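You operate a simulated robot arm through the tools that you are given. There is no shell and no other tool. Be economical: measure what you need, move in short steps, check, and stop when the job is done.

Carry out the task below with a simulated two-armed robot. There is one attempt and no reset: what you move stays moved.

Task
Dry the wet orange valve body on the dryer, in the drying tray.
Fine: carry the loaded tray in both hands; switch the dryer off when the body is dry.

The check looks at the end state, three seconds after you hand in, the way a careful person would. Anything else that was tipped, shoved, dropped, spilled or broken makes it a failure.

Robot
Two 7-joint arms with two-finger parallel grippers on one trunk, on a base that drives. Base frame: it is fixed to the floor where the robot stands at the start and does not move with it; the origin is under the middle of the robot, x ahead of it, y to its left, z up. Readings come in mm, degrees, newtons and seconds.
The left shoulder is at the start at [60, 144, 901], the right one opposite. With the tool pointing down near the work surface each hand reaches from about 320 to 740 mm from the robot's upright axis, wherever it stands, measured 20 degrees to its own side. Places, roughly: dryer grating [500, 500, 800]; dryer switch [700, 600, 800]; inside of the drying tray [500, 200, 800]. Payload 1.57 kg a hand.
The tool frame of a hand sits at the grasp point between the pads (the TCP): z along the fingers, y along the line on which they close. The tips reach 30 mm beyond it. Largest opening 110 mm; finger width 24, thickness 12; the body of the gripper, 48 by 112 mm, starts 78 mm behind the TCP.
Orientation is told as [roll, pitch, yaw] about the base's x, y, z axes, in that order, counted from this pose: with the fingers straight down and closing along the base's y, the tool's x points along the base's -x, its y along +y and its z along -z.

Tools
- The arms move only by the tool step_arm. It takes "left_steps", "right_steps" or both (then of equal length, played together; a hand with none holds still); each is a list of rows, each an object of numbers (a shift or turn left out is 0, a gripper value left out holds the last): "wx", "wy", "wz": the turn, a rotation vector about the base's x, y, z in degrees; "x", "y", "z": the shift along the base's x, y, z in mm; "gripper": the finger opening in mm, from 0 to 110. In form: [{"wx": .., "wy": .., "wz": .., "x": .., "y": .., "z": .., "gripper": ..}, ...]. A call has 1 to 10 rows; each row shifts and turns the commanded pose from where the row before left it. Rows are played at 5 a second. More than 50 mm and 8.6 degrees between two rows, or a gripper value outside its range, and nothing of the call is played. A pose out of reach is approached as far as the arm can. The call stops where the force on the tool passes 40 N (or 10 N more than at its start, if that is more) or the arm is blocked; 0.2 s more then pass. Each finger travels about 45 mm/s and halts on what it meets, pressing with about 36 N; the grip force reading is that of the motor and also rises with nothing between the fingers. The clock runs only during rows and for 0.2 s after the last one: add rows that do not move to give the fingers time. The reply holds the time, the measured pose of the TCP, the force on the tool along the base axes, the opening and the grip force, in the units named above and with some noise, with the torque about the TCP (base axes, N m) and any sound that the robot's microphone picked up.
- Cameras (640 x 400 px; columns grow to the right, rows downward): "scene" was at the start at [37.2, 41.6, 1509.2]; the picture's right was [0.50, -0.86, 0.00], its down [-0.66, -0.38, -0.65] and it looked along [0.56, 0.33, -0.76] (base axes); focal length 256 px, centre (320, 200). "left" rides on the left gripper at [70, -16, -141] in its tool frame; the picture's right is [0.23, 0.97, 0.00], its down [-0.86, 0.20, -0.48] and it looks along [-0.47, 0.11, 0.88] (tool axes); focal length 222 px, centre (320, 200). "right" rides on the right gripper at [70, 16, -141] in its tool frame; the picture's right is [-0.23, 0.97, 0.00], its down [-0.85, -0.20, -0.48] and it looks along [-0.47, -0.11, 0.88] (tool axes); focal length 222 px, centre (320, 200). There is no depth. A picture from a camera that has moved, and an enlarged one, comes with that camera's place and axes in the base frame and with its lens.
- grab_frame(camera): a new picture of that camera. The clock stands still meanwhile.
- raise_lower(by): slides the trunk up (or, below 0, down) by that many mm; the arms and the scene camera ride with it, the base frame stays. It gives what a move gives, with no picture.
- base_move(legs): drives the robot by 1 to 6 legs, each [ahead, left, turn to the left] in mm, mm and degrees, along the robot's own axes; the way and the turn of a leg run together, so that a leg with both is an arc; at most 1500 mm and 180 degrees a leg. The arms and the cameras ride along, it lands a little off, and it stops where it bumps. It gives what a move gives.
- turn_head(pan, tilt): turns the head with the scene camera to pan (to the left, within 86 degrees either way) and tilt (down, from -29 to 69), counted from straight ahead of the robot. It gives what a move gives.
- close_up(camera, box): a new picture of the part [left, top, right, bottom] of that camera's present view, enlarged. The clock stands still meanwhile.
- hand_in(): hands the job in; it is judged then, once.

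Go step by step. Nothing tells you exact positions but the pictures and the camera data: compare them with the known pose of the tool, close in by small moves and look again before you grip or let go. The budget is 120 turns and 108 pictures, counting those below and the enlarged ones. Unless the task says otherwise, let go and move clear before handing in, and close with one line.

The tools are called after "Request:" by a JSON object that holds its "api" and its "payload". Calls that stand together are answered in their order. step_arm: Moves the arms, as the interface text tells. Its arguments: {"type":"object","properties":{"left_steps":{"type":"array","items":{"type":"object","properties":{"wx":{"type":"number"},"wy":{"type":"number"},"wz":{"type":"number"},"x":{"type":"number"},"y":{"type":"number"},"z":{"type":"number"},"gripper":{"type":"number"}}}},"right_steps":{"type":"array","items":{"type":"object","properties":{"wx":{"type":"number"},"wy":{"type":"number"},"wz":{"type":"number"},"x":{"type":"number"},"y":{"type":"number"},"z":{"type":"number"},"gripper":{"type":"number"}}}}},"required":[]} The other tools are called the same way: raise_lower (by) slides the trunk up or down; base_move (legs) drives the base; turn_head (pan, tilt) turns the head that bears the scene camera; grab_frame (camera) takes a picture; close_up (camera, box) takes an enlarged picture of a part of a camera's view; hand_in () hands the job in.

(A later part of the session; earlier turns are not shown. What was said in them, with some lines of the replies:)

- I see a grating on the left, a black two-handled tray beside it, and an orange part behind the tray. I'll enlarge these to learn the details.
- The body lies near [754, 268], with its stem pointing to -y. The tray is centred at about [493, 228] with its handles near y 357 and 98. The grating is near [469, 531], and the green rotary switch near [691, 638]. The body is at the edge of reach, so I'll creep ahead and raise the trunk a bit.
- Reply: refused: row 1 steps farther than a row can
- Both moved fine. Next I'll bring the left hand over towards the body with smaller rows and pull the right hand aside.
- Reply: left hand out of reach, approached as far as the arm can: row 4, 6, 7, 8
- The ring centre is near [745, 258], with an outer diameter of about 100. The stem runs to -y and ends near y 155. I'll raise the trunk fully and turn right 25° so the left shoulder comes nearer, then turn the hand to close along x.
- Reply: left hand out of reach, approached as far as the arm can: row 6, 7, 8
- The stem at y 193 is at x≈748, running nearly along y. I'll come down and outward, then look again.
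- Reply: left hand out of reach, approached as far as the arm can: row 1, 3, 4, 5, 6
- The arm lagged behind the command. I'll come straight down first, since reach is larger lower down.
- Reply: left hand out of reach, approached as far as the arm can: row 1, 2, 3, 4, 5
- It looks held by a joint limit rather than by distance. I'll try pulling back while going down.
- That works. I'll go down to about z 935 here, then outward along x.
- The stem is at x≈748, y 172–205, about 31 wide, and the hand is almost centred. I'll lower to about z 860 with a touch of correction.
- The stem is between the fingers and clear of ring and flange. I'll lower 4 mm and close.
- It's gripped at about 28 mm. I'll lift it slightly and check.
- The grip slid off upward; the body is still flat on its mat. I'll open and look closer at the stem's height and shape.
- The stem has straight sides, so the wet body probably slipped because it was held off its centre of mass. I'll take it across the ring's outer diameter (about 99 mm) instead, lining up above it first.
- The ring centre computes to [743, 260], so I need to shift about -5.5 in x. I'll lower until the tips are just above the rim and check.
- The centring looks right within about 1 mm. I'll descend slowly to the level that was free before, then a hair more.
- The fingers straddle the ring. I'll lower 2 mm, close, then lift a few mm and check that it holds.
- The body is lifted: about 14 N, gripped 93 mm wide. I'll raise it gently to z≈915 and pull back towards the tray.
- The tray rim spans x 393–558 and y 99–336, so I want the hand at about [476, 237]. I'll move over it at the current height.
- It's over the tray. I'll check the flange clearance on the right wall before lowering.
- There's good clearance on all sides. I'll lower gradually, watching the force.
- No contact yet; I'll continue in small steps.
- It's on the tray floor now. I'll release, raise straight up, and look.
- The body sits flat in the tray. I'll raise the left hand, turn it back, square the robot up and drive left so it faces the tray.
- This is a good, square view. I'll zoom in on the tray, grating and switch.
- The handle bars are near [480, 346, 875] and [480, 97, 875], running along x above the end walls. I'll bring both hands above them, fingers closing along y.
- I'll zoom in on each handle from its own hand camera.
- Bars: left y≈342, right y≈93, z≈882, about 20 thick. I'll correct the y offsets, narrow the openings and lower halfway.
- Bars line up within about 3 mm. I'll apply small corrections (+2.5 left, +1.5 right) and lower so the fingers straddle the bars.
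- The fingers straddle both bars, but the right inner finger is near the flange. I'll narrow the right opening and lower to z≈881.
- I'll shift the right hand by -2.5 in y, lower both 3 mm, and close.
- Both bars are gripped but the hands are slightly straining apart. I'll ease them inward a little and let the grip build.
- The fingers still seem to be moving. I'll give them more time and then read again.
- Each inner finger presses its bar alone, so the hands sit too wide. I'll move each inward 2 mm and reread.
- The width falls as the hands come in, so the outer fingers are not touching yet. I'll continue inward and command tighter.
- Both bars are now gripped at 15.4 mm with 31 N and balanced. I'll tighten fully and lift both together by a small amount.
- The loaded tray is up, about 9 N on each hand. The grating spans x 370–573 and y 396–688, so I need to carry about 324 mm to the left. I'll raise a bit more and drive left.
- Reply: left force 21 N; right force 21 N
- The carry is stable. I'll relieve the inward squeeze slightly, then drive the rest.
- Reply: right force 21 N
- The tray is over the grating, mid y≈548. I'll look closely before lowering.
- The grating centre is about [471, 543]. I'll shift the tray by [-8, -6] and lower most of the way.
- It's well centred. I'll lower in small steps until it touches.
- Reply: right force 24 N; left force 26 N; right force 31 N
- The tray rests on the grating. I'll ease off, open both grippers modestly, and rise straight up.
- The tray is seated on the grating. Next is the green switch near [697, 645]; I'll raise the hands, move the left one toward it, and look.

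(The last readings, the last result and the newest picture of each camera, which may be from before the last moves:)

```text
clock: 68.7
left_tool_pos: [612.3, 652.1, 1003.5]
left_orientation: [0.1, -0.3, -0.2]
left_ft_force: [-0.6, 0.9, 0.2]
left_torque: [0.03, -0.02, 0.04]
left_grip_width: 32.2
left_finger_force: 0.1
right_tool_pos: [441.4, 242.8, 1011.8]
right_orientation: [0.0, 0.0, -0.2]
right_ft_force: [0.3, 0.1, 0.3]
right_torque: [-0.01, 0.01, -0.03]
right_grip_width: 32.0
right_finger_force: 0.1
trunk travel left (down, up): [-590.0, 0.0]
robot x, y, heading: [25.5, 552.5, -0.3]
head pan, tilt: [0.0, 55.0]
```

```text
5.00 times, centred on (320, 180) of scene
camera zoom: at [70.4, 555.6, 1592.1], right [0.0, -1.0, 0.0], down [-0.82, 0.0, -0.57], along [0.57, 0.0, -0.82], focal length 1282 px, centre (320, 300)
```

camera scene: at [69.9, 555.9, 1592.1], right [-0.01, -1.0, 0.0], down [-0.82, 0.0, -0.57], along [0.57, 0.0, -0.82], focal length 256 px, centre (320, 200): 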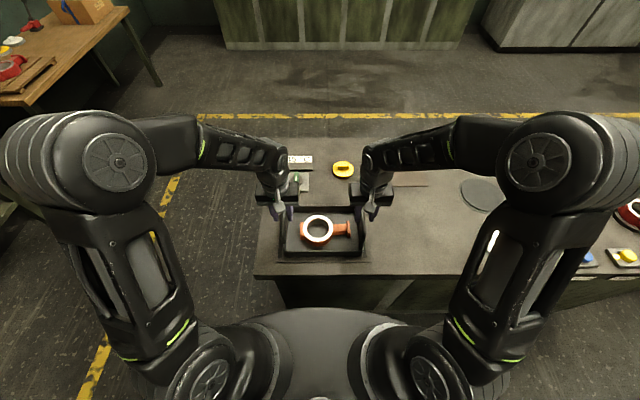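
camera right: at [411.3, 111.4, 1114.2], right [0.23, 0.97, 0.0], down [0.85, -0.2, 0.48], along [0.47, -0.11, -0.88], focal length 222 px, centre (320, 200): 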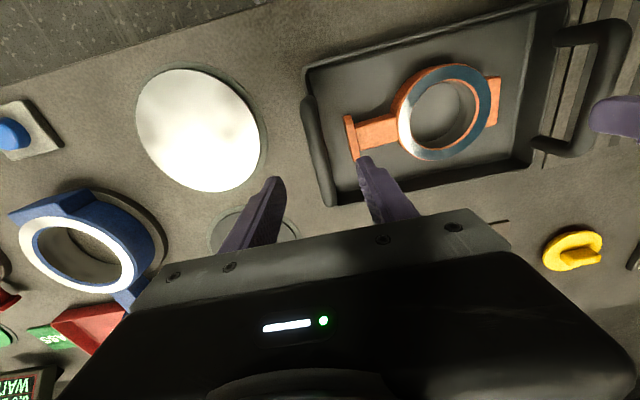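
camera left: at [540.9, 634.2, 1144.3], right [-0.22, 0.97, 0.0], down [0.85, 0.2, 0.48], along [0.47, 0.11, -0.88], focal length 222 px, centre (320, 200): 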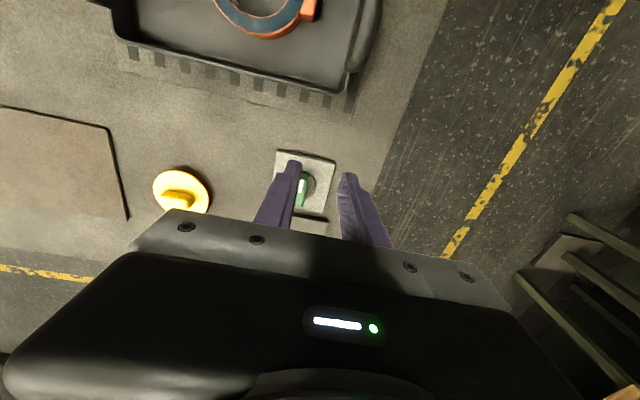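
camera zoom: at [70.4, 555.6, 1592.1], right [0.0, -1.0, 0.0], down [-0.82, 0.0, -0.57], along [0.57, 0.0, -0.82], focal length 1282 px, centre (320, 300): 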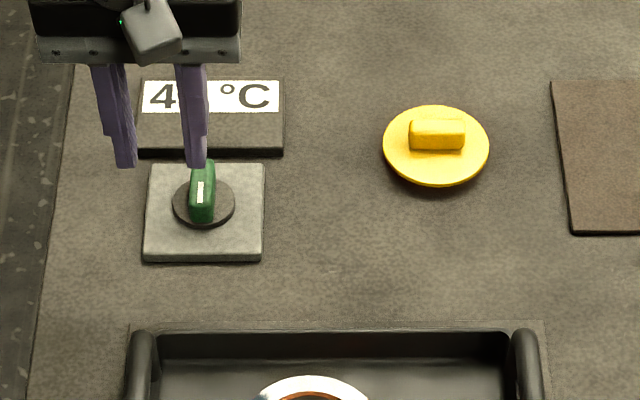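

The knob bar lies along x at about [690, 643] with a white mark at its near end. I'll align the hand above it and look for markings.

Request:
{"api": "close_up", "payload": {"camera": "left", "box": [260, 140, 360, 240]}}

Request:
{"api": "step_arm", "payload": {"left_steps": [{"x": 20, "y": -4, "gripper": 50}, {"x": 25, "y": -4, "z": -20}, {"x": 25, "y": -1, "z": -20}, {"x": 8, "z": -20}, {"z": -20}]}}

Request:
{"api": "grab_frame", "payload": {"camera": "left"}}

Request:
{"api": "close_up", "payload": {"camera": "scene", "box": [270, 140, 330, 200]}}

```text
4.00 times, centred on (310, 190) of left
camera zoom: at [540.9, 634.2, 1144.3], right [-0.22, 0.97, 0.0], down [0.85, 0.2, 0.48], along [0.47, 0.11, -0.88], focal length 888 px, centre (360, 240)
```

zoom: 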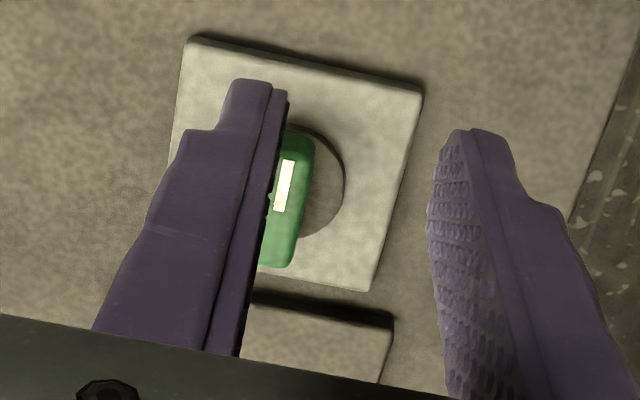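

```text
clock: 69.9
left_tool_pos: [691.8, 644.2, 924.1]
left_orientation: [0.0, -0.2, -0.1]
left_ft_force: [-0.7, 0.1, -0.4]
left_torque: [0.0, 0.04, -0.02]
left_grip_width: 50.4
left_finger_force: 0.1
right_tool_pos: [441.2, 244.9, 1012.5]
right_orientation: [0.0, 0.0, -0.3]
right_ft_force: [0.7, -1.4, 0.1]
right_torque: [-0.03, -0.04, 0.01]
right_grip_width: 32.1
right_finger_force: 0.2
trunk travel left (down, up): [-590.0, 0.0]
robot x, y, heading: [28.8, 548.8, 0.0]
head pan, tilt: [0.0, 55.0]
```

```text
44 pictures are left
camera left: at [619.9, 626.3, 1064.4], right [-0.22, 0.97, 0.0], down [0.85, 0.2, 0.48], along [0.47, 0.11, -0.88], focal length 222 px, centre (320, 200)
```

left: 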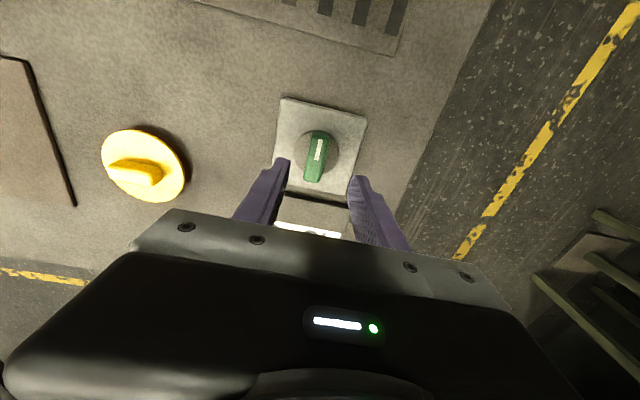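

```text
6.67 times, centred on (300, 170) of scene
camera zoom: at [70.9, 555.8, 1592.1], right [-0.01, -1.0, 0.0], down [-0.82, 0.0, -0.57], along [0.57, 0.0, -0.82], focal length 1709 px, centre (453, 400)
```

zoom: 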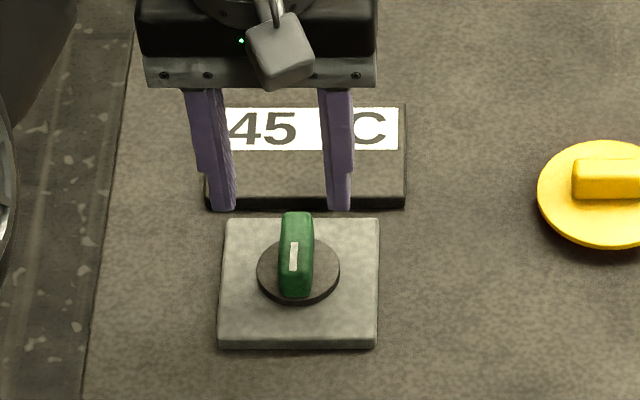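

Knob axis is at about [687, 641], top z≈862. I'll shift and descend so the fingers flank the bar.

Request:
{"api": "step_arm", "payload": {"left_steps": [{"x": -4, "y": -3, "z": -10}, {"z": -15}, {"gripper": 44}, {}]}}

Request:
{"api": "close_up", "payload": {"camera": "left", "box": [240, 80, 400, 240]}}

```text
clock: 70.9
left_tool_pos: [687.4, 638.9, 898.9]
left_orientation: [0.1, -0.3, -0.2]
left_ft_force: [0.3, 0.4, 0.0]
left_torque: [-0.01, 0.03, 0.02]
left_grip_width: 44.1
left_finger_force: 0.0
right_tool_pos: [441.8, 244.0, 1012.4]
right_orientation: [0.0, -0.1, -0.3]
right_ft_force: [-0.3, 0.1, -0.2]
right_torque: [0.01, 0.03, -0.04]
right_grip_width: 32.1
right_finger_force: 0.1
trunk travel left (down, up): [-590.0, 0.0]
robot x, y, heading: [24.0, 553.7, -0.2]
head pan, tilt: [0.0, 55.0]
```

```text
2.50 times, centred on (320, 160) of left
camera zoom: at [615.4, 622.9, 1040.6], right [-0.22, 0.97, 0.0], down [0.85, 0.2, 0.48], along [0.47, 0.11, -0.88], focal length 555 px, centre (320, 300)
```

zoom: 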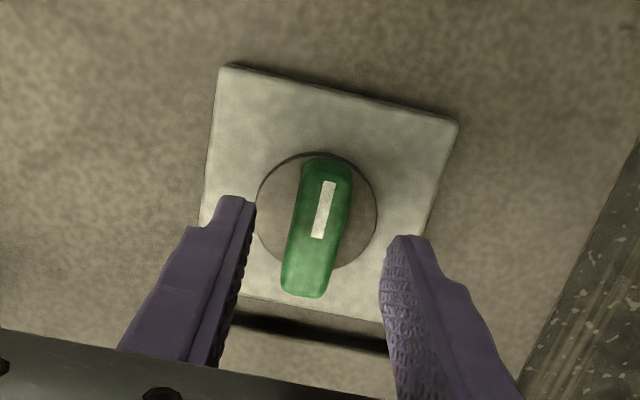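

The hand is centred on the knob. I'll go down 28 mm and close.

Request:
{"api": "step_arm", "payload": {"left_steps": [{"z": -10}, {"z": -10}, {"z": -8}, {"gripper": 25}, {"gripper": 12}, {"gripper": 6}, {}, {}]}}

Request:
{"api": "close_up", "payload": {"camera": "left", "box": [240, 80, 400, 240]}}

```text
clock: 72.7
left_tool_pos: [685.8, 638.7, 870.9]
left_orientation: [0.1, -0.3, -0.2]
left_ft_force: [-1.8, -1.3, -2.1]
left_torque: [-0.28, -0.21, 0.02]
left_grip_width: 17.7
left_finger_force: 32.7
right_tool_pos: [441.6, 245.1, 1012.2]
right_orientation: [0.0, 0.0, -0.2]
right_ft_force: [-0.8, 0.5, -0.1]
right_torque: [0.01, 0.0, -0.01]
right_grip_width: 32.1
right_finger_force: 0.0
trunk travel left (down, up): [-590.0, 0.0]
robot x, y, heading: [29.7, 553.7, -0.3]
head pan, tilt: [0.0, 55.0]
```

```text
2.50 times, centred on (320, 160) of left
camera zoom: at [614.5, 622.0, 1012.3], right [-0.22, 0.97, 0.0], down [0.85, 0.2, 0.48], along [0.47, 0.11, -0.88], focal length 555 px, centre (320, 300)
```

zoom: 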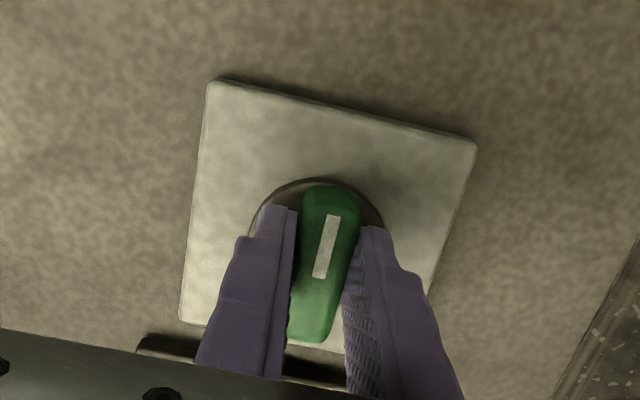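

The knob is held at 17.7 mm. I'll try a small clockwise turn and read the torque.

Request:
{"api": "step_arm", "payload": {"left_steps": [{"wz": -4}, {"wz": -4}, {"wz": -4}, {}]}}

```text
clock: 73.7
left_tool_pos: [686.1, 640.0, 871.7]
left_orientation: [0.1, -0.3, -12.1]
left_ft_force: [-5.2, 0.1, -4.5]
left_torque: [-0.48, -0.64, -0.03]
left_grip_width: 18.0
left_finger_force: 32.7
right_tool_pos: [441.1, 244.7, 1012.3]
right_orientation: [0.1, 0.0, -0.3]
right_ft_force: [-0.1, 0.2, 0.1]
right_torque: [0.0, 0.02, 0.0]
right_grip_width: 32.3
right_finger_force: 0.0
trunk travel left (down, up): [-590.0, 0.0]
robot x, y, heading: [31.5, 555.0, -0.2]
head pan, tilt: [0.0, 55.0]
```

It turns without a stop. I'll continue clockwise and watch for a click, a stop or a display change.

Request:
{"api": "step_arm", "payload": {"left_steps": [{"wz": -8}, {"wz": -8}, {"wz": -8}, {"wz": -8}, {}]}}

Request:
{"api": "close_up", "payload": {"camera": "scene", "box": [260, 140, 380, 270]}}

```text
clock: 74.9
left_tool_pos: [688.0, 642.5, 871.2]
left_orientation: [0.2, -0.3, -44.2]
left_ft_force: [-2.2, 10.0, -1.4]
left_torque: [0.36, 0.77, 0.0]
left_grip_width: 18.0
left_finger_force: 33.0
right_tool_pos: [441.5, 244.6, 1014.5]
right_orientation: [0.0, 0.0, -0.3]
right_ft_force: [-0.3, 0.7, -0.1]
right_torque: [0.01, -0.02, -0.03]
right_grip_width: 32.1
right_finger_force: 0.0
trunk travel left (down, up): [-590.0, 0.0]
robot x, y, heading: [24.5, 552.3, -0.1]
head pan, tilt: [0.0, 55.0]
```

```text
3.08 times, centred on (320, 205) of scene
camera zoom: at [70.5, 557.2, 1592.2], right [0.0, -1.0, 0.0], down [-0.82, 0.0, -0.57], along [0.57, 0.0, -0.82], focal length 789 px, centre (320, 185)
```

zoom: 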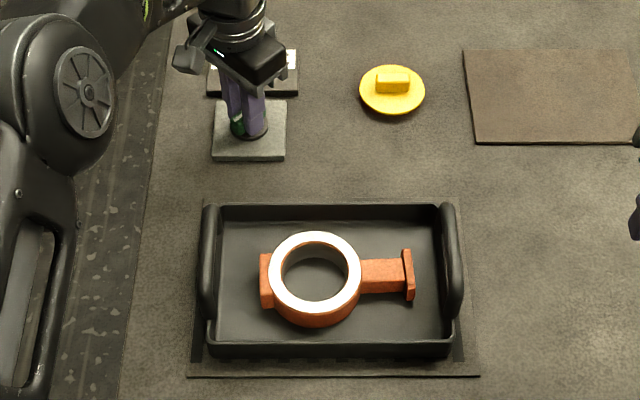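

The knob follows, with no click yet. I'll continue to 90°.

Request:
{"api": "step_arm", "payload": {"left_steps": [{"wz": -8, "y": -0.5}, {"wz": -8}, {"wz": -8}, {"wz": -8}, {"wz": -8}, {"wz": -5}, {}]}}

Request:
{"api": "close_up", "payload": {"camera": "left", "box": [240, 80, 400, 240]}}

Request:
{"api": "close_up", "payload": {"camera": "scene", "box": [260, 140, 380, 270]}}

```text
clock: 76.5
left_tool_pos: [690.0, 642.1, 871.7]
left_orientation: [0.3, -0.2, -89.2]
left_ft_force: [17.6, 23.3, -1.4]
left_torque: [-0.12, 0.16, 0.03]
left_grip_width: 17.7
left_finger_force: 32.7
right_tool_pos: [444.9, 246.8, 1013.1]
right_orientation: [0.0, 0.1, -0.3]
right_ft_force: [-0.2, -0.3, -1.1]
right_torque: [0.0, -0.02, 0.01]
right_grip_width: 31.7
right_finger_force: 0.1
trunk travel left (down, up): [-590.0, 0.0]
robot x, y, heading: [27.7, 552.1, -0.3]
head pan, tilt: [0.0, 55.0]
heard: click
```

```text
2.50 times, centred on (320, 160) of left
camera zoom: at [671.3, 712.5, 1012.4], right [0.97, 0.24, 0.0], down [0.21, -0.85, 0.48], along [0.12, -0.47, -0.88], focal length 555 px, centre (320, 300)
```

zoom: 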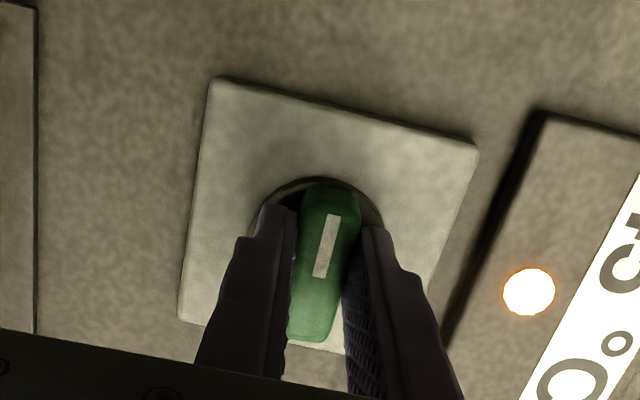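

```text
3.08 times, centred on (320, 205) of scene
camera zoom: at [73.3, 558.9, 1592.1], right [0.0, -1.0, 0.0], down [-0.82, 0.0, -0.57], along [0.57, 0.0, -0.82], focal length 789 px, centre (320, 185)
```

zoom: 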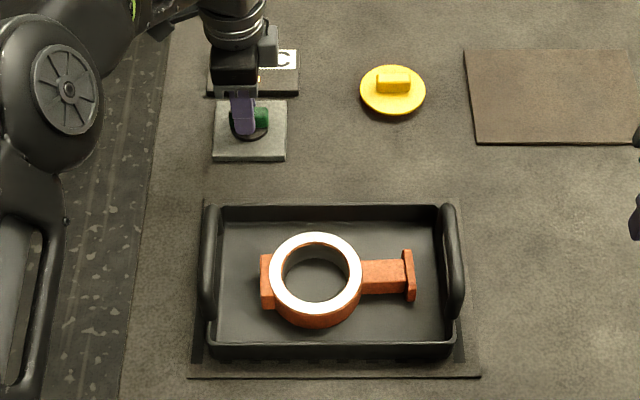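

A click sounded and a lamp on the panel lit, so the dryer is on. I'll relax the side force, keep holding the knob, and wait.

Request:
{"api": "step_arm", "payload": {"left_steps": [{"x": 1, "y": 1}, {}, {}, {}, {}, {}, {}, {}, {}, {}]}}

Request:
{"api": "step_arm", "payload": {"left_steps": [{}, {}, {}, {}, {}, {}, {}, {}, {}, {}]}}

Request:
{"api": "step_arm", "payload": {"left_steps": [{}, {}, {}, {}, {}, {}, {}, {}, {}, {}]}}

Request:
{"api": "close_up", "payload": {"camera": "left", "box": [240, 80, 400, 240]}}

Request:
{"api": "close_up", "payload": {"camera": "scene", "box": [260, 140, 380, 270]}}

```text
clock: 78.7
left_tool_pos: [690.4, 641.5, 873.4]
left_orientation: [0.2, -0.2, -89.1]
left_ft_force: [21.2, 19.0, 6.7]
left_torque: [0.57, 0.03, 0.03]
left_grip_width: 17.9
left_finger_force: 33.1
right_tool_pos: [443.1, 244.7, 1012.3]
right_orientation: [0.0, 0.1, -0.4]
right_ft_force: [-0.1, -0.6, 0.1]
right_torque: [-0.02, -0.01, 0.02]
right_grip_width: 32.1
right_finger_force: 0.0
trunk travel left (down, up): [-590.0, 0.0]
robot x, y, heading: [29.6, 551.2, -0.2]
head pan, tilt: [0.0, 55.0]
```

```text
clock: 80.9
left_tool_pos: [690.1, 641.9, 871.7]
left_orientation: [0.2, -0.2, -89.1]
left_ft_force: [20.9, 18.9, 4.7]
left_torque: [0.43, -0.03, 0.01]
left_grip_width: 17.9
left_finger_force: 32.9
right_tool_pos: [443.0, 246.8, 1013.2]
right_orientation: [0.0, 0.1, -0.3]
right_ft_force: [-1.1, -0.2, 0.0]
right_torque: [-0.04, -0.02, 0.02]
right_grip_width: 31.9
right_finger_force: 0.1
trunk travel left (down, up): [-590.0, 0.0]
robot x, y, heading: [26.9, 553.7, -0.3]
head pan, tilt: [0.0, 55.0]
```

```text
clock: 83.1
left_tool_pos: [690.0, 642.1, 871.7]
left_orientation: [0.3, -0.3, -89.2]
left_ft_force: [21.2, 19.3, 5.8]
left_torque: [0.47, -0.01, 0.09]
left_grip_width: 17.6
left_finger_force: 32.6
right_tool_pos: [442.8, 246.0, 1013.2]
right_orientation: [0.1, 0.2, -0.3]
right_ft_force: [-0.4, 0.3, 0.1]
right_torque: [0.02, 0.04, -0.02]
right_grip_width: 31.9
right_finger_force: 0.1
trunk travel left (down, up): [-590.0, 0.0]
robot x, y, heading: [28.1, 556.8, -0.3]
head pan, tilt: [0.0, 55.0]
```

```text
2.50 times, centred on (320, 160) of left
camera zoom: at [671.5, 712.4, 1012.4], right [0.97, 0.24, 0.0], down [0.21, -0.85, 0.48], along [0.12, -0.47, -0.88], focal length 555 px, centre (320, 300)
```

zoom: 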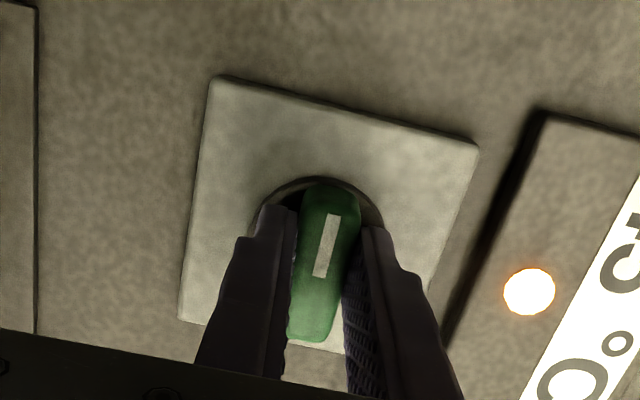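

```text
3.08 times, centred on (320, 205) of scene
camera zoom: at [72.8, 558.1, 1592.1], right [-0.01, -1.0, 0.0], down [-0.82, 0.0, -0.57], along [0.57, 0.0, -0.82], focal length 789 px, centre (320, 185)
```

zoom: 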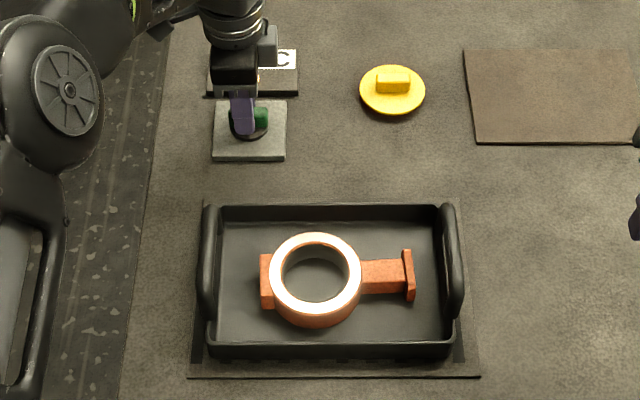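

The body is already looking paler and less glossy, so it's drying. I'll keep waiting and take a closer look at it.

Request:
{"api": "close_up", "payload": {"camera": "scene", "box": [296, 200, 348, 240]}}

Request:
{"api": "step_arm", "payload": {"left_steps": [{}, {}, {}, {}, {}, {}, {}, {}, {}, {}]}}

Request:
{"api": "step_arm", "payload": {"left_steps": [{}, {}, {}, {}, {}, {}, {}, {}, {}, {}]}}

Request:
{"api": "step_arm", "payload": {"left_steps": [{}, {}, {}, {}, {}, {}, {}, {}, {}, {}]}}

Request:
{"api": "close_up", "payload": {"camera": "scene", "box": [296, 200, 348, 240]}}

```text
10.00 times, centred on (322, 220) of scene
camera zoom: at [72.8, 558.1, 1592.1], right [-0.01, -1.0, 0.0], down [-0.82, 0.0, -0.57], along [0.57, 0.0, -0.82], focal length 2564 px, centre (300, 0)
```

zoom: 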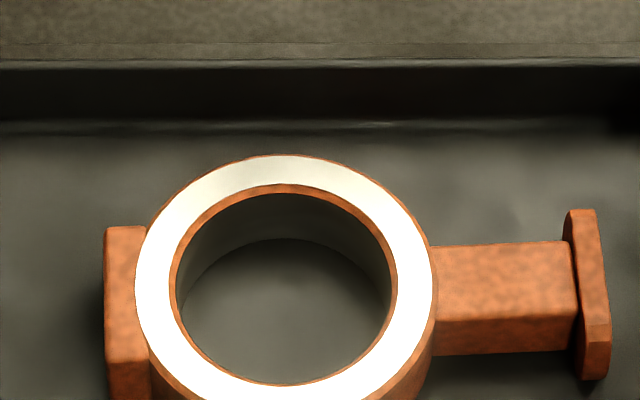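

```text
clock: 85.3
left_tool_pos: [691.6, 641.2, 871.7]
left_orientation: [0.2, -0.1, -89.1]
left_ft_force: [22.2, 18.5, 3.9]
left_torque: [0.45, 0.01, 0.09]
left_grip_width: 17.8
left_finger_force: 32.5
right_tool_pos: [441.9, 245.4, 1013.4]
right_orientation: [0.0, 0.2, -0.3]
right_ft_force: [1.4, -0.6, -0.2]
right_torque: [0.01, -0.02, -0.01]
right_grip_width: 32.4
right_finger_force: 0.0
trunk travel left (down, up): [-590.0, 0.0]
robot x, y, heading: [30.1, 551.4, -0.3]
head pan, tilt: [0.0, 55.0]
```

```text
clock: 87.5
left_tool_pos: [690.9, 642.3, 870.4]
left_orientation: [0.1, -0.2, -89.3]
left_ft_force: [20.3, 19.3, 5.5]
left_torque: [0.48, -0.03, 0.1]
left_grip_width: 17.9
left_finger_force: 32.5
right_tool_pos: [443.4, 246.1, 1012.8]
right_orientation: [0.0, 0.0, -0.3]
right_ft_force: [0.3, 0.2, 0.0]
right_torque: [-0.01, -0.04, -0.03]
right_grip_width: 32.2
right_finger_force: 0.0
trunk travel left (down, up): [-590.0, 0.0]
robot x, y, heading: [26.9, 554.5, -0.1]
head pan, tilt: [0.0, 55.0]
```

```text
clock: 89.7
left_tool_pos: [690.5, 642.3, 871.0]
left_orientation: [0.3, -0.2, -89.2]
left_ft_force: [22.0, 18.0, 5.3]
left_torque: [0.41, 0.02, 0.11]
left_grip_width: 17.9
left_finger_force: 32.3
right_tool_pos: [444.1, 245.6, 1013.6]
right_orientation: [-0.1, 0.1, -0.2]
right_ft_force: [-0.4, 0.1, -0.5]
right_torque: [-0.01, -0.02, 0.01]
right_grip_width: 32.1
right_finger_force: 0.1
trunk travel left (down, up): [-590.0, 0.0]
robot x, y, heading: [26.5, 550.4, -0.2]
head pan, tilt: [0.0, 55.0]
```

```text
10.00 times, centred on (322, 220) of scene
camera zoom: at [72.8, 558.1, 1592.1], right [-0.01, -1.0, 0.0], down [-0.82, 0.0, -0.57], along [0.57, 0.0, -0.82], focal length 2564 px, centre (300, 0)
```

zoom: 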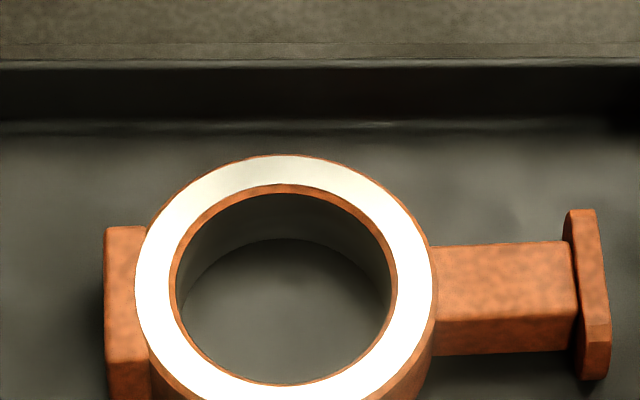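

It's still ambiguous. I'll wait further and compare.

Request:
{"api": "step_arm", "payload": {"left_steps": [{}, {}, {}, {}, {}, {}, {}, {}, {}, {}]}}

Request:
{"api": "step_arm", "payload": {"left_steps": [{}, {}, {}, {}, {}, {}, {}, {}, {}, {}]}}

Request:
{"api": "step_arm", "payload": {"left_steps": [{}, {}, {}, {}, {}, {}, {}, {}, {}, {}]}}

Request:
{"api": "close_up", "payload": {"camera": "scene", "box": [260, 140, 380, 270]}}

Request:
{"api": "close_up", "payload": {"camera": "left", "box": [380, 40, 540, 240]}}

```text
clock: 91.9
left_tool_pos: [690.7, 642.2, 871.4]
left_orientation: [0.3, -0.2, -89.1]
left_ft_force: [20.1, 18.0, 5.2]
left_torque: [0.46, -0.04, 0.1]
left_grip_width: 17.9
left_finger_force: 32.6
right_tool_pos: [443.4, 246.2, 1012.8]
right_orientation: [0.0, 0.1, -0.3]
right_ft_force: [-1.0, -0.9, -0.3]
right_torque: [-0.02, 0.0, 0.0]
right_grip_width: 32.2
right_finger_force: 0.0
trunk travel left (down, up): [-590.0, 0.0]
robot x, y, heading: [27.1, 556.4, 0.1]
head pan, tilt: [0.0, 55.0]
```

```text
clock: 94.1
left_tool_pos: [691.3, 642.5, 871.8]
left_orientation: [0.2, -0.2, -89.2]
left_ft_force: [21.4, 18.8, 5.4]
left_torque: [0.45, -0.01, 0.09]
left_grip_width: 17.8
left_finger_force: 32.5
right_tool_pos: [443.8, 246.1, 1012.7]
right_orientation: [-0.1, 0.1, -0.3]
right_ft_force: [0.2, 0.0, -1.0]
right_torque: [0.01, 0.02, -0.02]
right_grip_width: 32.2
right_finger_force: 0.1
trunk travel left (down, up): [-590.0, 0.0]
robot x, y, heading: [28.1, 555.4, -0.3]
head pan, tilt: [0.0, 55.0]
```

```text
clock: 96.3
left_tool_pos: [690.5, 642.3, 871.1]
left_orientation: [0.3, -0.3, -89.2]
left_ft_force: [22.5, 18.4, 4.9]
left_torque: [0.41, 0.0, 0.09]
left_grip_width: 18.0
left_finger_force: 32.7
right_tool_pos: [443.4, 245.6, 1013.0]
right_orientation: [0.1, 0.0, -0.3]
right_ft_force: [-0.1, -0.1, 0.2]
right_torque: [0.03, -0.01, 0.01]
right_grip_width: 32.0
right_finger_force: 0.0
trunk travel left (down, up): [-590.0, 0.0]
robot x, y, heading: [29.4, 555.1, -0.4]
head pan, tilt: [0.0, 55.0]
```

```text
3.08 times, centred on (320, 205) of scene
camera zoom: at [72.9, 558.0, 1592.1], right [-0.01, -1.0, 0.0], down [-0.82, 0.0, -0.57], along [0.57, 0.0, -0.82], focal length 789 px, centre (320, 185)
```

zoom: 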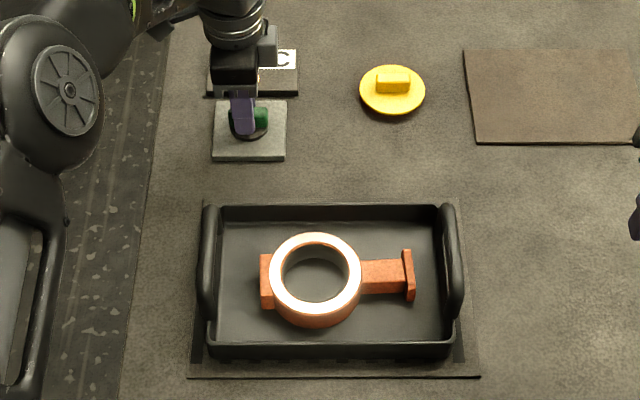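

```text
2.00 times, centred on (460, 140) of left
camera zoom: at [671.5, 712.3, 1012.3], right [0.97, 0.24, 0.0], down [0.21, -0.85, 0.48], along [0.12, -0.47, -0.88], focal length 444 px, centre (40, 320)
```

zoom: 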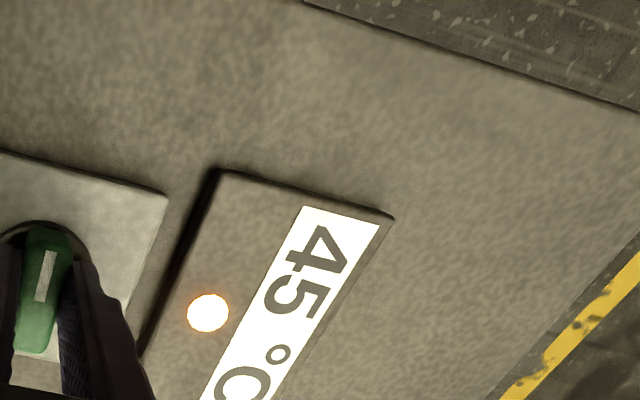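

Glare hides the seal from this angle. I'll bring the right hand's camera over for another view of the body.

Request:
{"api": "step_arm", "payload": {"right_steps": [{"y": 40}, {"y": 40}, {"y": 40}, {"y": 40}, {"y": 30}, {}]}}

Request:
{"api": "grab_frame", "payload": {"camera": "right"}}

Request:
{"api": "close_up", "payload": {"camera": "scene", "box": [296, 200, 348, 240]}}

```text
clock: 97.7
left_tool_pos: [690.5, 642.2, 873.1]
left_orientation: [0.3, -0.3, -89.1]
left_ft_force: [21.3, 17.4, 4.2]
left_torque: [0.49, -0.03, 0.08]
left_grip_width: 18.0
left_finger_force: 32.7
right_tool_pos: [444.9, 434.7, 1013.3]
right_orientation: [0.1, 0.1, -0.3]
right_ft_force: [0.7, -0.7, 0.4]
right_torque: [-0.01, 0.01, 0.0]
right_grip_width: 32.0
right_finger_force: 0.1
trunk travel left (down, up): [-590.0, 0.0]
robot x, y, heading: [26.2, 555.4, -0.0]
head pan, tilt: [0.0, 55.0]
```

```text
31 pictures are left
camera right: at [375.5, 451.1, 1153.9], right [0.23, 0.97, 0.0], down [0.85, -0.2, 0.48], along [0.46, -0.11, -0.88], focal length 222 px, centre (320, 200)
```

right: 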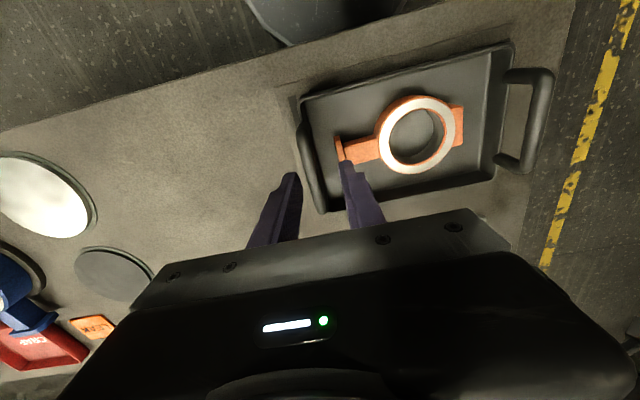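

```text
10.00 times, centred on (322, 220) of scene
camera zoom: at [72.9, 558.0, 1592.1], right [-0.01, -1.0, 0.0], down [-0.82, 0.0, -0.57], along [0.57, 0.0, -0.82], focal length 2564 px, centre (300, 0)
```

zoom: 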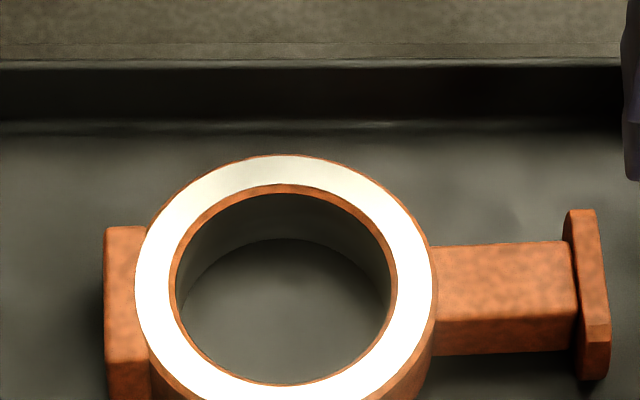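

Request:
{"api": "close_up", "payload": {"camera": "right", "box": [300, 60, 500, 220]}}

Request:
{"api": "step_arm", "payload": {"left_steps": [{}, {}, {}, {}, {}, {}, {}, {}, {}, {}]}}

Request:
{"api": "step_arm", "payload": {"left_steps": [{}, {}, {}, {}, {}, {}, {}, {}, {}, {}]}}

Request:
{"api": "close_up", "payload": {"camera": "right", "box": [300, 60, 500, 220]}}

```text
2.50 times, centred on (400, 140) of right
camera zoom: at [375.5, 451.1, 1153.9], right [0.23, 0.97, 0.0], down [0.85, -0.2, 0.48], along [0.46, -0.11, -0.88], focal length 555 px, centre (120, 350)
```

zoom: 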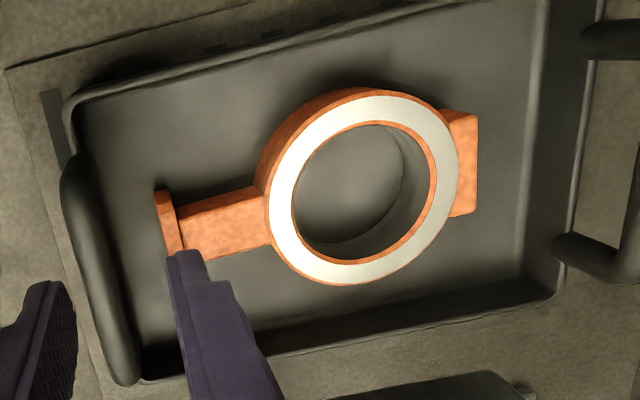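

```text
clock: 99.9
left_tool_pos: [690.5, 643.0, 872.8]
left_orientation: [0.2, -0.4, -89.2]
left_ft_force: [21.9, 18.2, 3.8]
left_torque: [0.38, -0.03, 0.11]
left_grip_width: 18.0
left_finger_force: 32.6
right_tool_pos: [445.3, 433.6, 1013.9]
right_orientation: [0.0, 0.1, -0.4]
right_ft_force: [0.0, -0.7, 0.8]
right_torque: [-0.03, 0.0, 0.01]
right_grip_width: 32.2
right_finger_force: 0.0
trunk travel left (down, up): [-590.0, 0.0]
robot x, y, heading: [26.6, 555.9, -0.1]
head pan, tilt: [0.0, 55.0]
```

```text
clock: 102.1
left_tool_pos: [690.8, 643.2, 870.8]
left_orientation: [0.2, -0.2, -89.1]
left_ft_force: [22.2, 17.9, 5.0]
left_torque: [0.39, -0.07, 0.08]
left_grip_width: 18.1
left_finger_force: 32.6
right_tool_pos: [445.4, 435.7, 1012.5]
right_orientation: [0.0, 0.1, -0.3]
right_ft_force: [-0.1, 0.0, -1.1]
right_torque: [0.02, 0.0, 0.01]
right_grip_width: 32.3
right_finger_force: 0.0
trunk travel left (down, up): [-590.0, 0.0]
robot x, y, heading: [30.5, 554.4, -0.2]
head pan, tilt: [0.0, 55.0]
```

```text
2.50 times, centred on (400, 140) of right
camera zoom: at [375.6, 450.7, 1153.9], right [0.23, 0.97, 0.0], down [0.85, -0.2, 0.48], along [0.46, -0.11, -0.88], focal length 555 px, centre (120, 350)
```

zoom: 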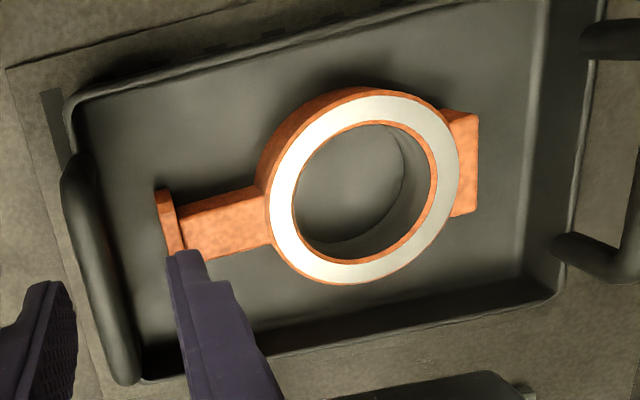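

The face has gone from a dark glossy film to an even matte pale grey and no longer changes, so the body is dry. I'll turn the knob back to off.

Request:
{"api": "step_arm", "payload": {"left_steps": [{"wz": 8, "x": -1, "y": -1}, {"wz": 8}, {"wz": 8}, {"wz": 8}, {"wz": 8}, {"wz": 5}, {}]}}

Request:
{"api": "step_arm", "payload": {"left_steps": [{"wz": 8}, {"wz": 8}, {"wz": 8}, {"wz": 8}, {"wz": 8}, {"wz": 4.5}, {}]}}

Request:
{"api": "close_up", "payload": {"camera": "left", "box": [240, 80, 400, 240]}}

Request:
{"api": "close_up", "payload": {"camera": "scene", "box": [270, 140, 330, 200]}}

```text
clock: 103.7
left_tool_pos: [687.6, 641.4, 871.8]
left_orientation: [0.2, -0.4, -44.1]
left_ft_force: [16.1, 19.6, 10.5]
left_torque: [0.63, 0.62, 0.1]
left_grip_width: 18.0
left_finger_force: 32.3
right_tool_pos: [444.5, 435.0, 1013.2]
right_orientation: [-0.1, 0.0, -0.3]
right_ft_force: [0.5, 0.5, -0.1]
right_torque: [0.01, -0.04, -0.01]
right_grip_width: 32.0
right_finger_force: 0.0
trunk travel left (down, up): [-590.0, 0.0]
robot x, y, heading: [27.5, 554.1, -0.6]
head pan, tilt: [0.0, 55.0]
heard: click
```

```text
clock: 105.3
left_tool_pos: [686.9, 636.5, 870.7]
left_orientation: [-0.1, -0.4, 0.4]
left_ft_force: [5.3, 9.7, 6.4]
left_torque: [0.1, -1.04, -0.33]
left_grip_width: 17.9
left_finger_force: 32.3
right_tool_pos: [443.3, 434.0, 1013.8]
right_orientation: [0.0, 0.0, -0.3]
right_ft_force: [-0.2, -0.7, -0.1]
right_torque: [-0.02, 0.0, -0.02]
right_grip_width: 32.2
right_finger_force: 0.1
trunk travel left (down, up): [-590.0, 0.0]
robot x, y, heading: [27.3, 551.8, -0.3]
head pan, tilt: [0.0, 55.0]
```

```text
2.50 times, centred on (320, 160) of left
camera zoom: at [615.3, 621.5, 1012.2], right [-0.23, 0.97, 0.0], down [0.85, 0.2, 0.48], along [0.47, 0.11, -0.88], focal length 555 px, centre (320, 300)
```

zoom: 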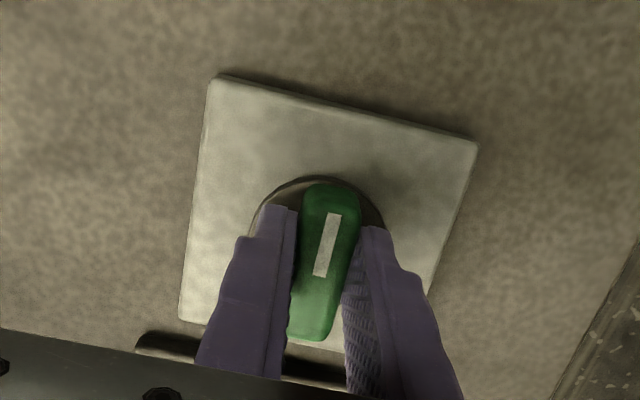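

```text
6.67 times, centred on (300, 170) of scene
camera zoom: at [70.3, 556.8, 1592.1], right [-0.01, -1.0, 0.0], down [-0.82, 0.0, -0.57], along [0.57, 0.0, -0.82], focal length 1709 px, centre (453, 400)
```

zoom: 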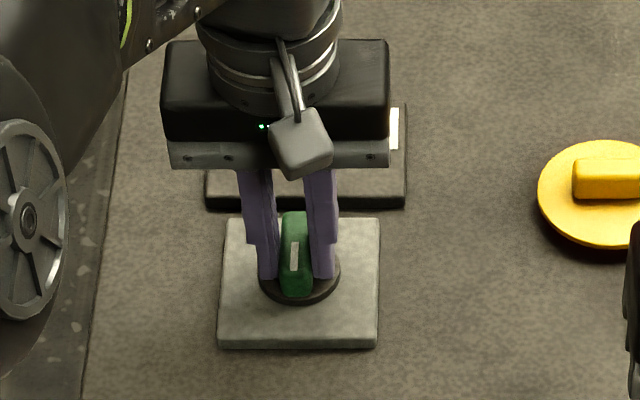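

The knob is back in its starting position and the click was heard. I'll release it, rise, draw both hands clear and check the lamp.

Request:
{"api": "step_arm", "payload": {"left_steps": [{"gripper": 44}, {"gripper": 44}, {}, {"z": 20}, {"z": 30}, {"z": 40}, {"z": 40, "y": 20}, {"y": 40, "x": -20}, {"y": 40, "x": -20}, {"y": 40, "x": -20}], "right_steps": [{}, {}, {}, {"z": 20}, {"z": 30}, {"z": 20}, {"y": -40}, {"y": -40}, {"y": -40}, {"y": -40}]}}

Request:
{"api": "grab_frame", "payload": {"camera": "scene"}}

Request:
{"api": "close_up", "payload": {"camera": "scene", "box": [260, 140, 380, 270]}}

```text
clock: 107.5
left_tool_pos: [624.7, 778.3, 1002.1]
left_orientation: [0.1, -0.3, 0.4]
left_ft_force: [-0.6, 0.3, -0.2]
left_torque: [0.02, -0.01, 0.02]
left_grip_width: 44.0
left_finger_force: 0.0
right_tool_pos: [439.5, 272.9, 1081.3]
right_orientation: [-0.1, 0.1, -0.3]
right_ft_force: [-0.2, 0.1, -0.1]
right_torque: [-0.03, 0.0, 0.04]
right_grip_width: 31.7
right_finger_force: 0.0
trunk travel left (down, up): [-590.0, 0.0]
robot x, y, heading: [27.7, 550.3, -0.1]
head pan, tilt: [0.0, 55.0]
```

```text
25 pictures are left
camera scene: at [69.8, 556.3, 1592.1], right [-0.01, -1.0, 0.0], down [-0.82, 0.0, -0.57], along [0.57, 0.0, -0.82], focal length 256 px, centre (320, 200)
```

scene: 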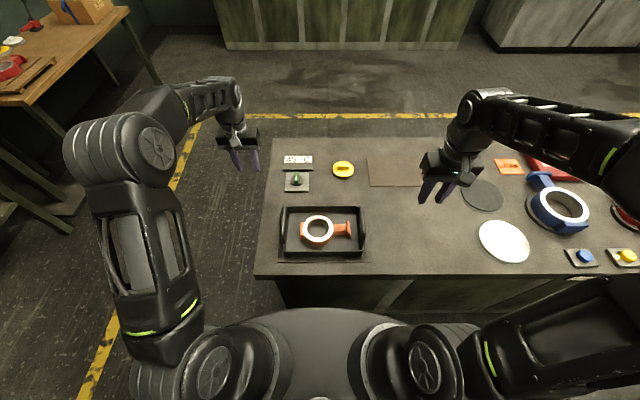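

```text
3.08 times, centred on (320, 205) of scene
camera zoom: at [69.8, 556.3, 1592.1], right [-0.01, -1.0, 0.0], down [-0.82, 0.0, -0.57], along [0.57, 0.0, -0.82], focal length 789 px, centre (320, 185)
```

zoom: 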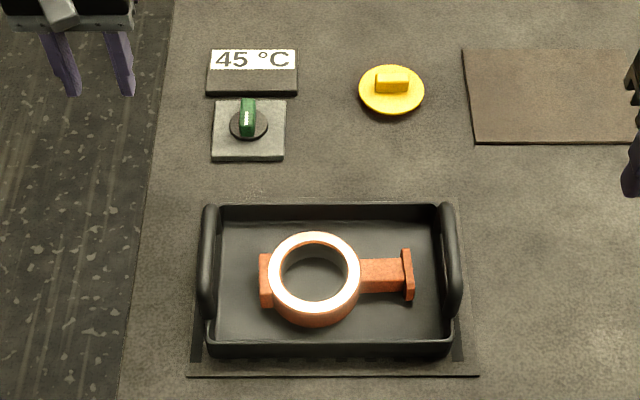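

The dryer is off with its lamp dark, the dry body lies in the tray on the grating, and both hands are clear. I'm handing in.

Request:
{"api": "hand_in", "payload": {}}

```text
The job is handed in.
```

I put the orange valve body in the drying tray, carried the loaded tray to the dryer grating with both hands, and ran the dryer until the body looked dry. The dryer is now off.
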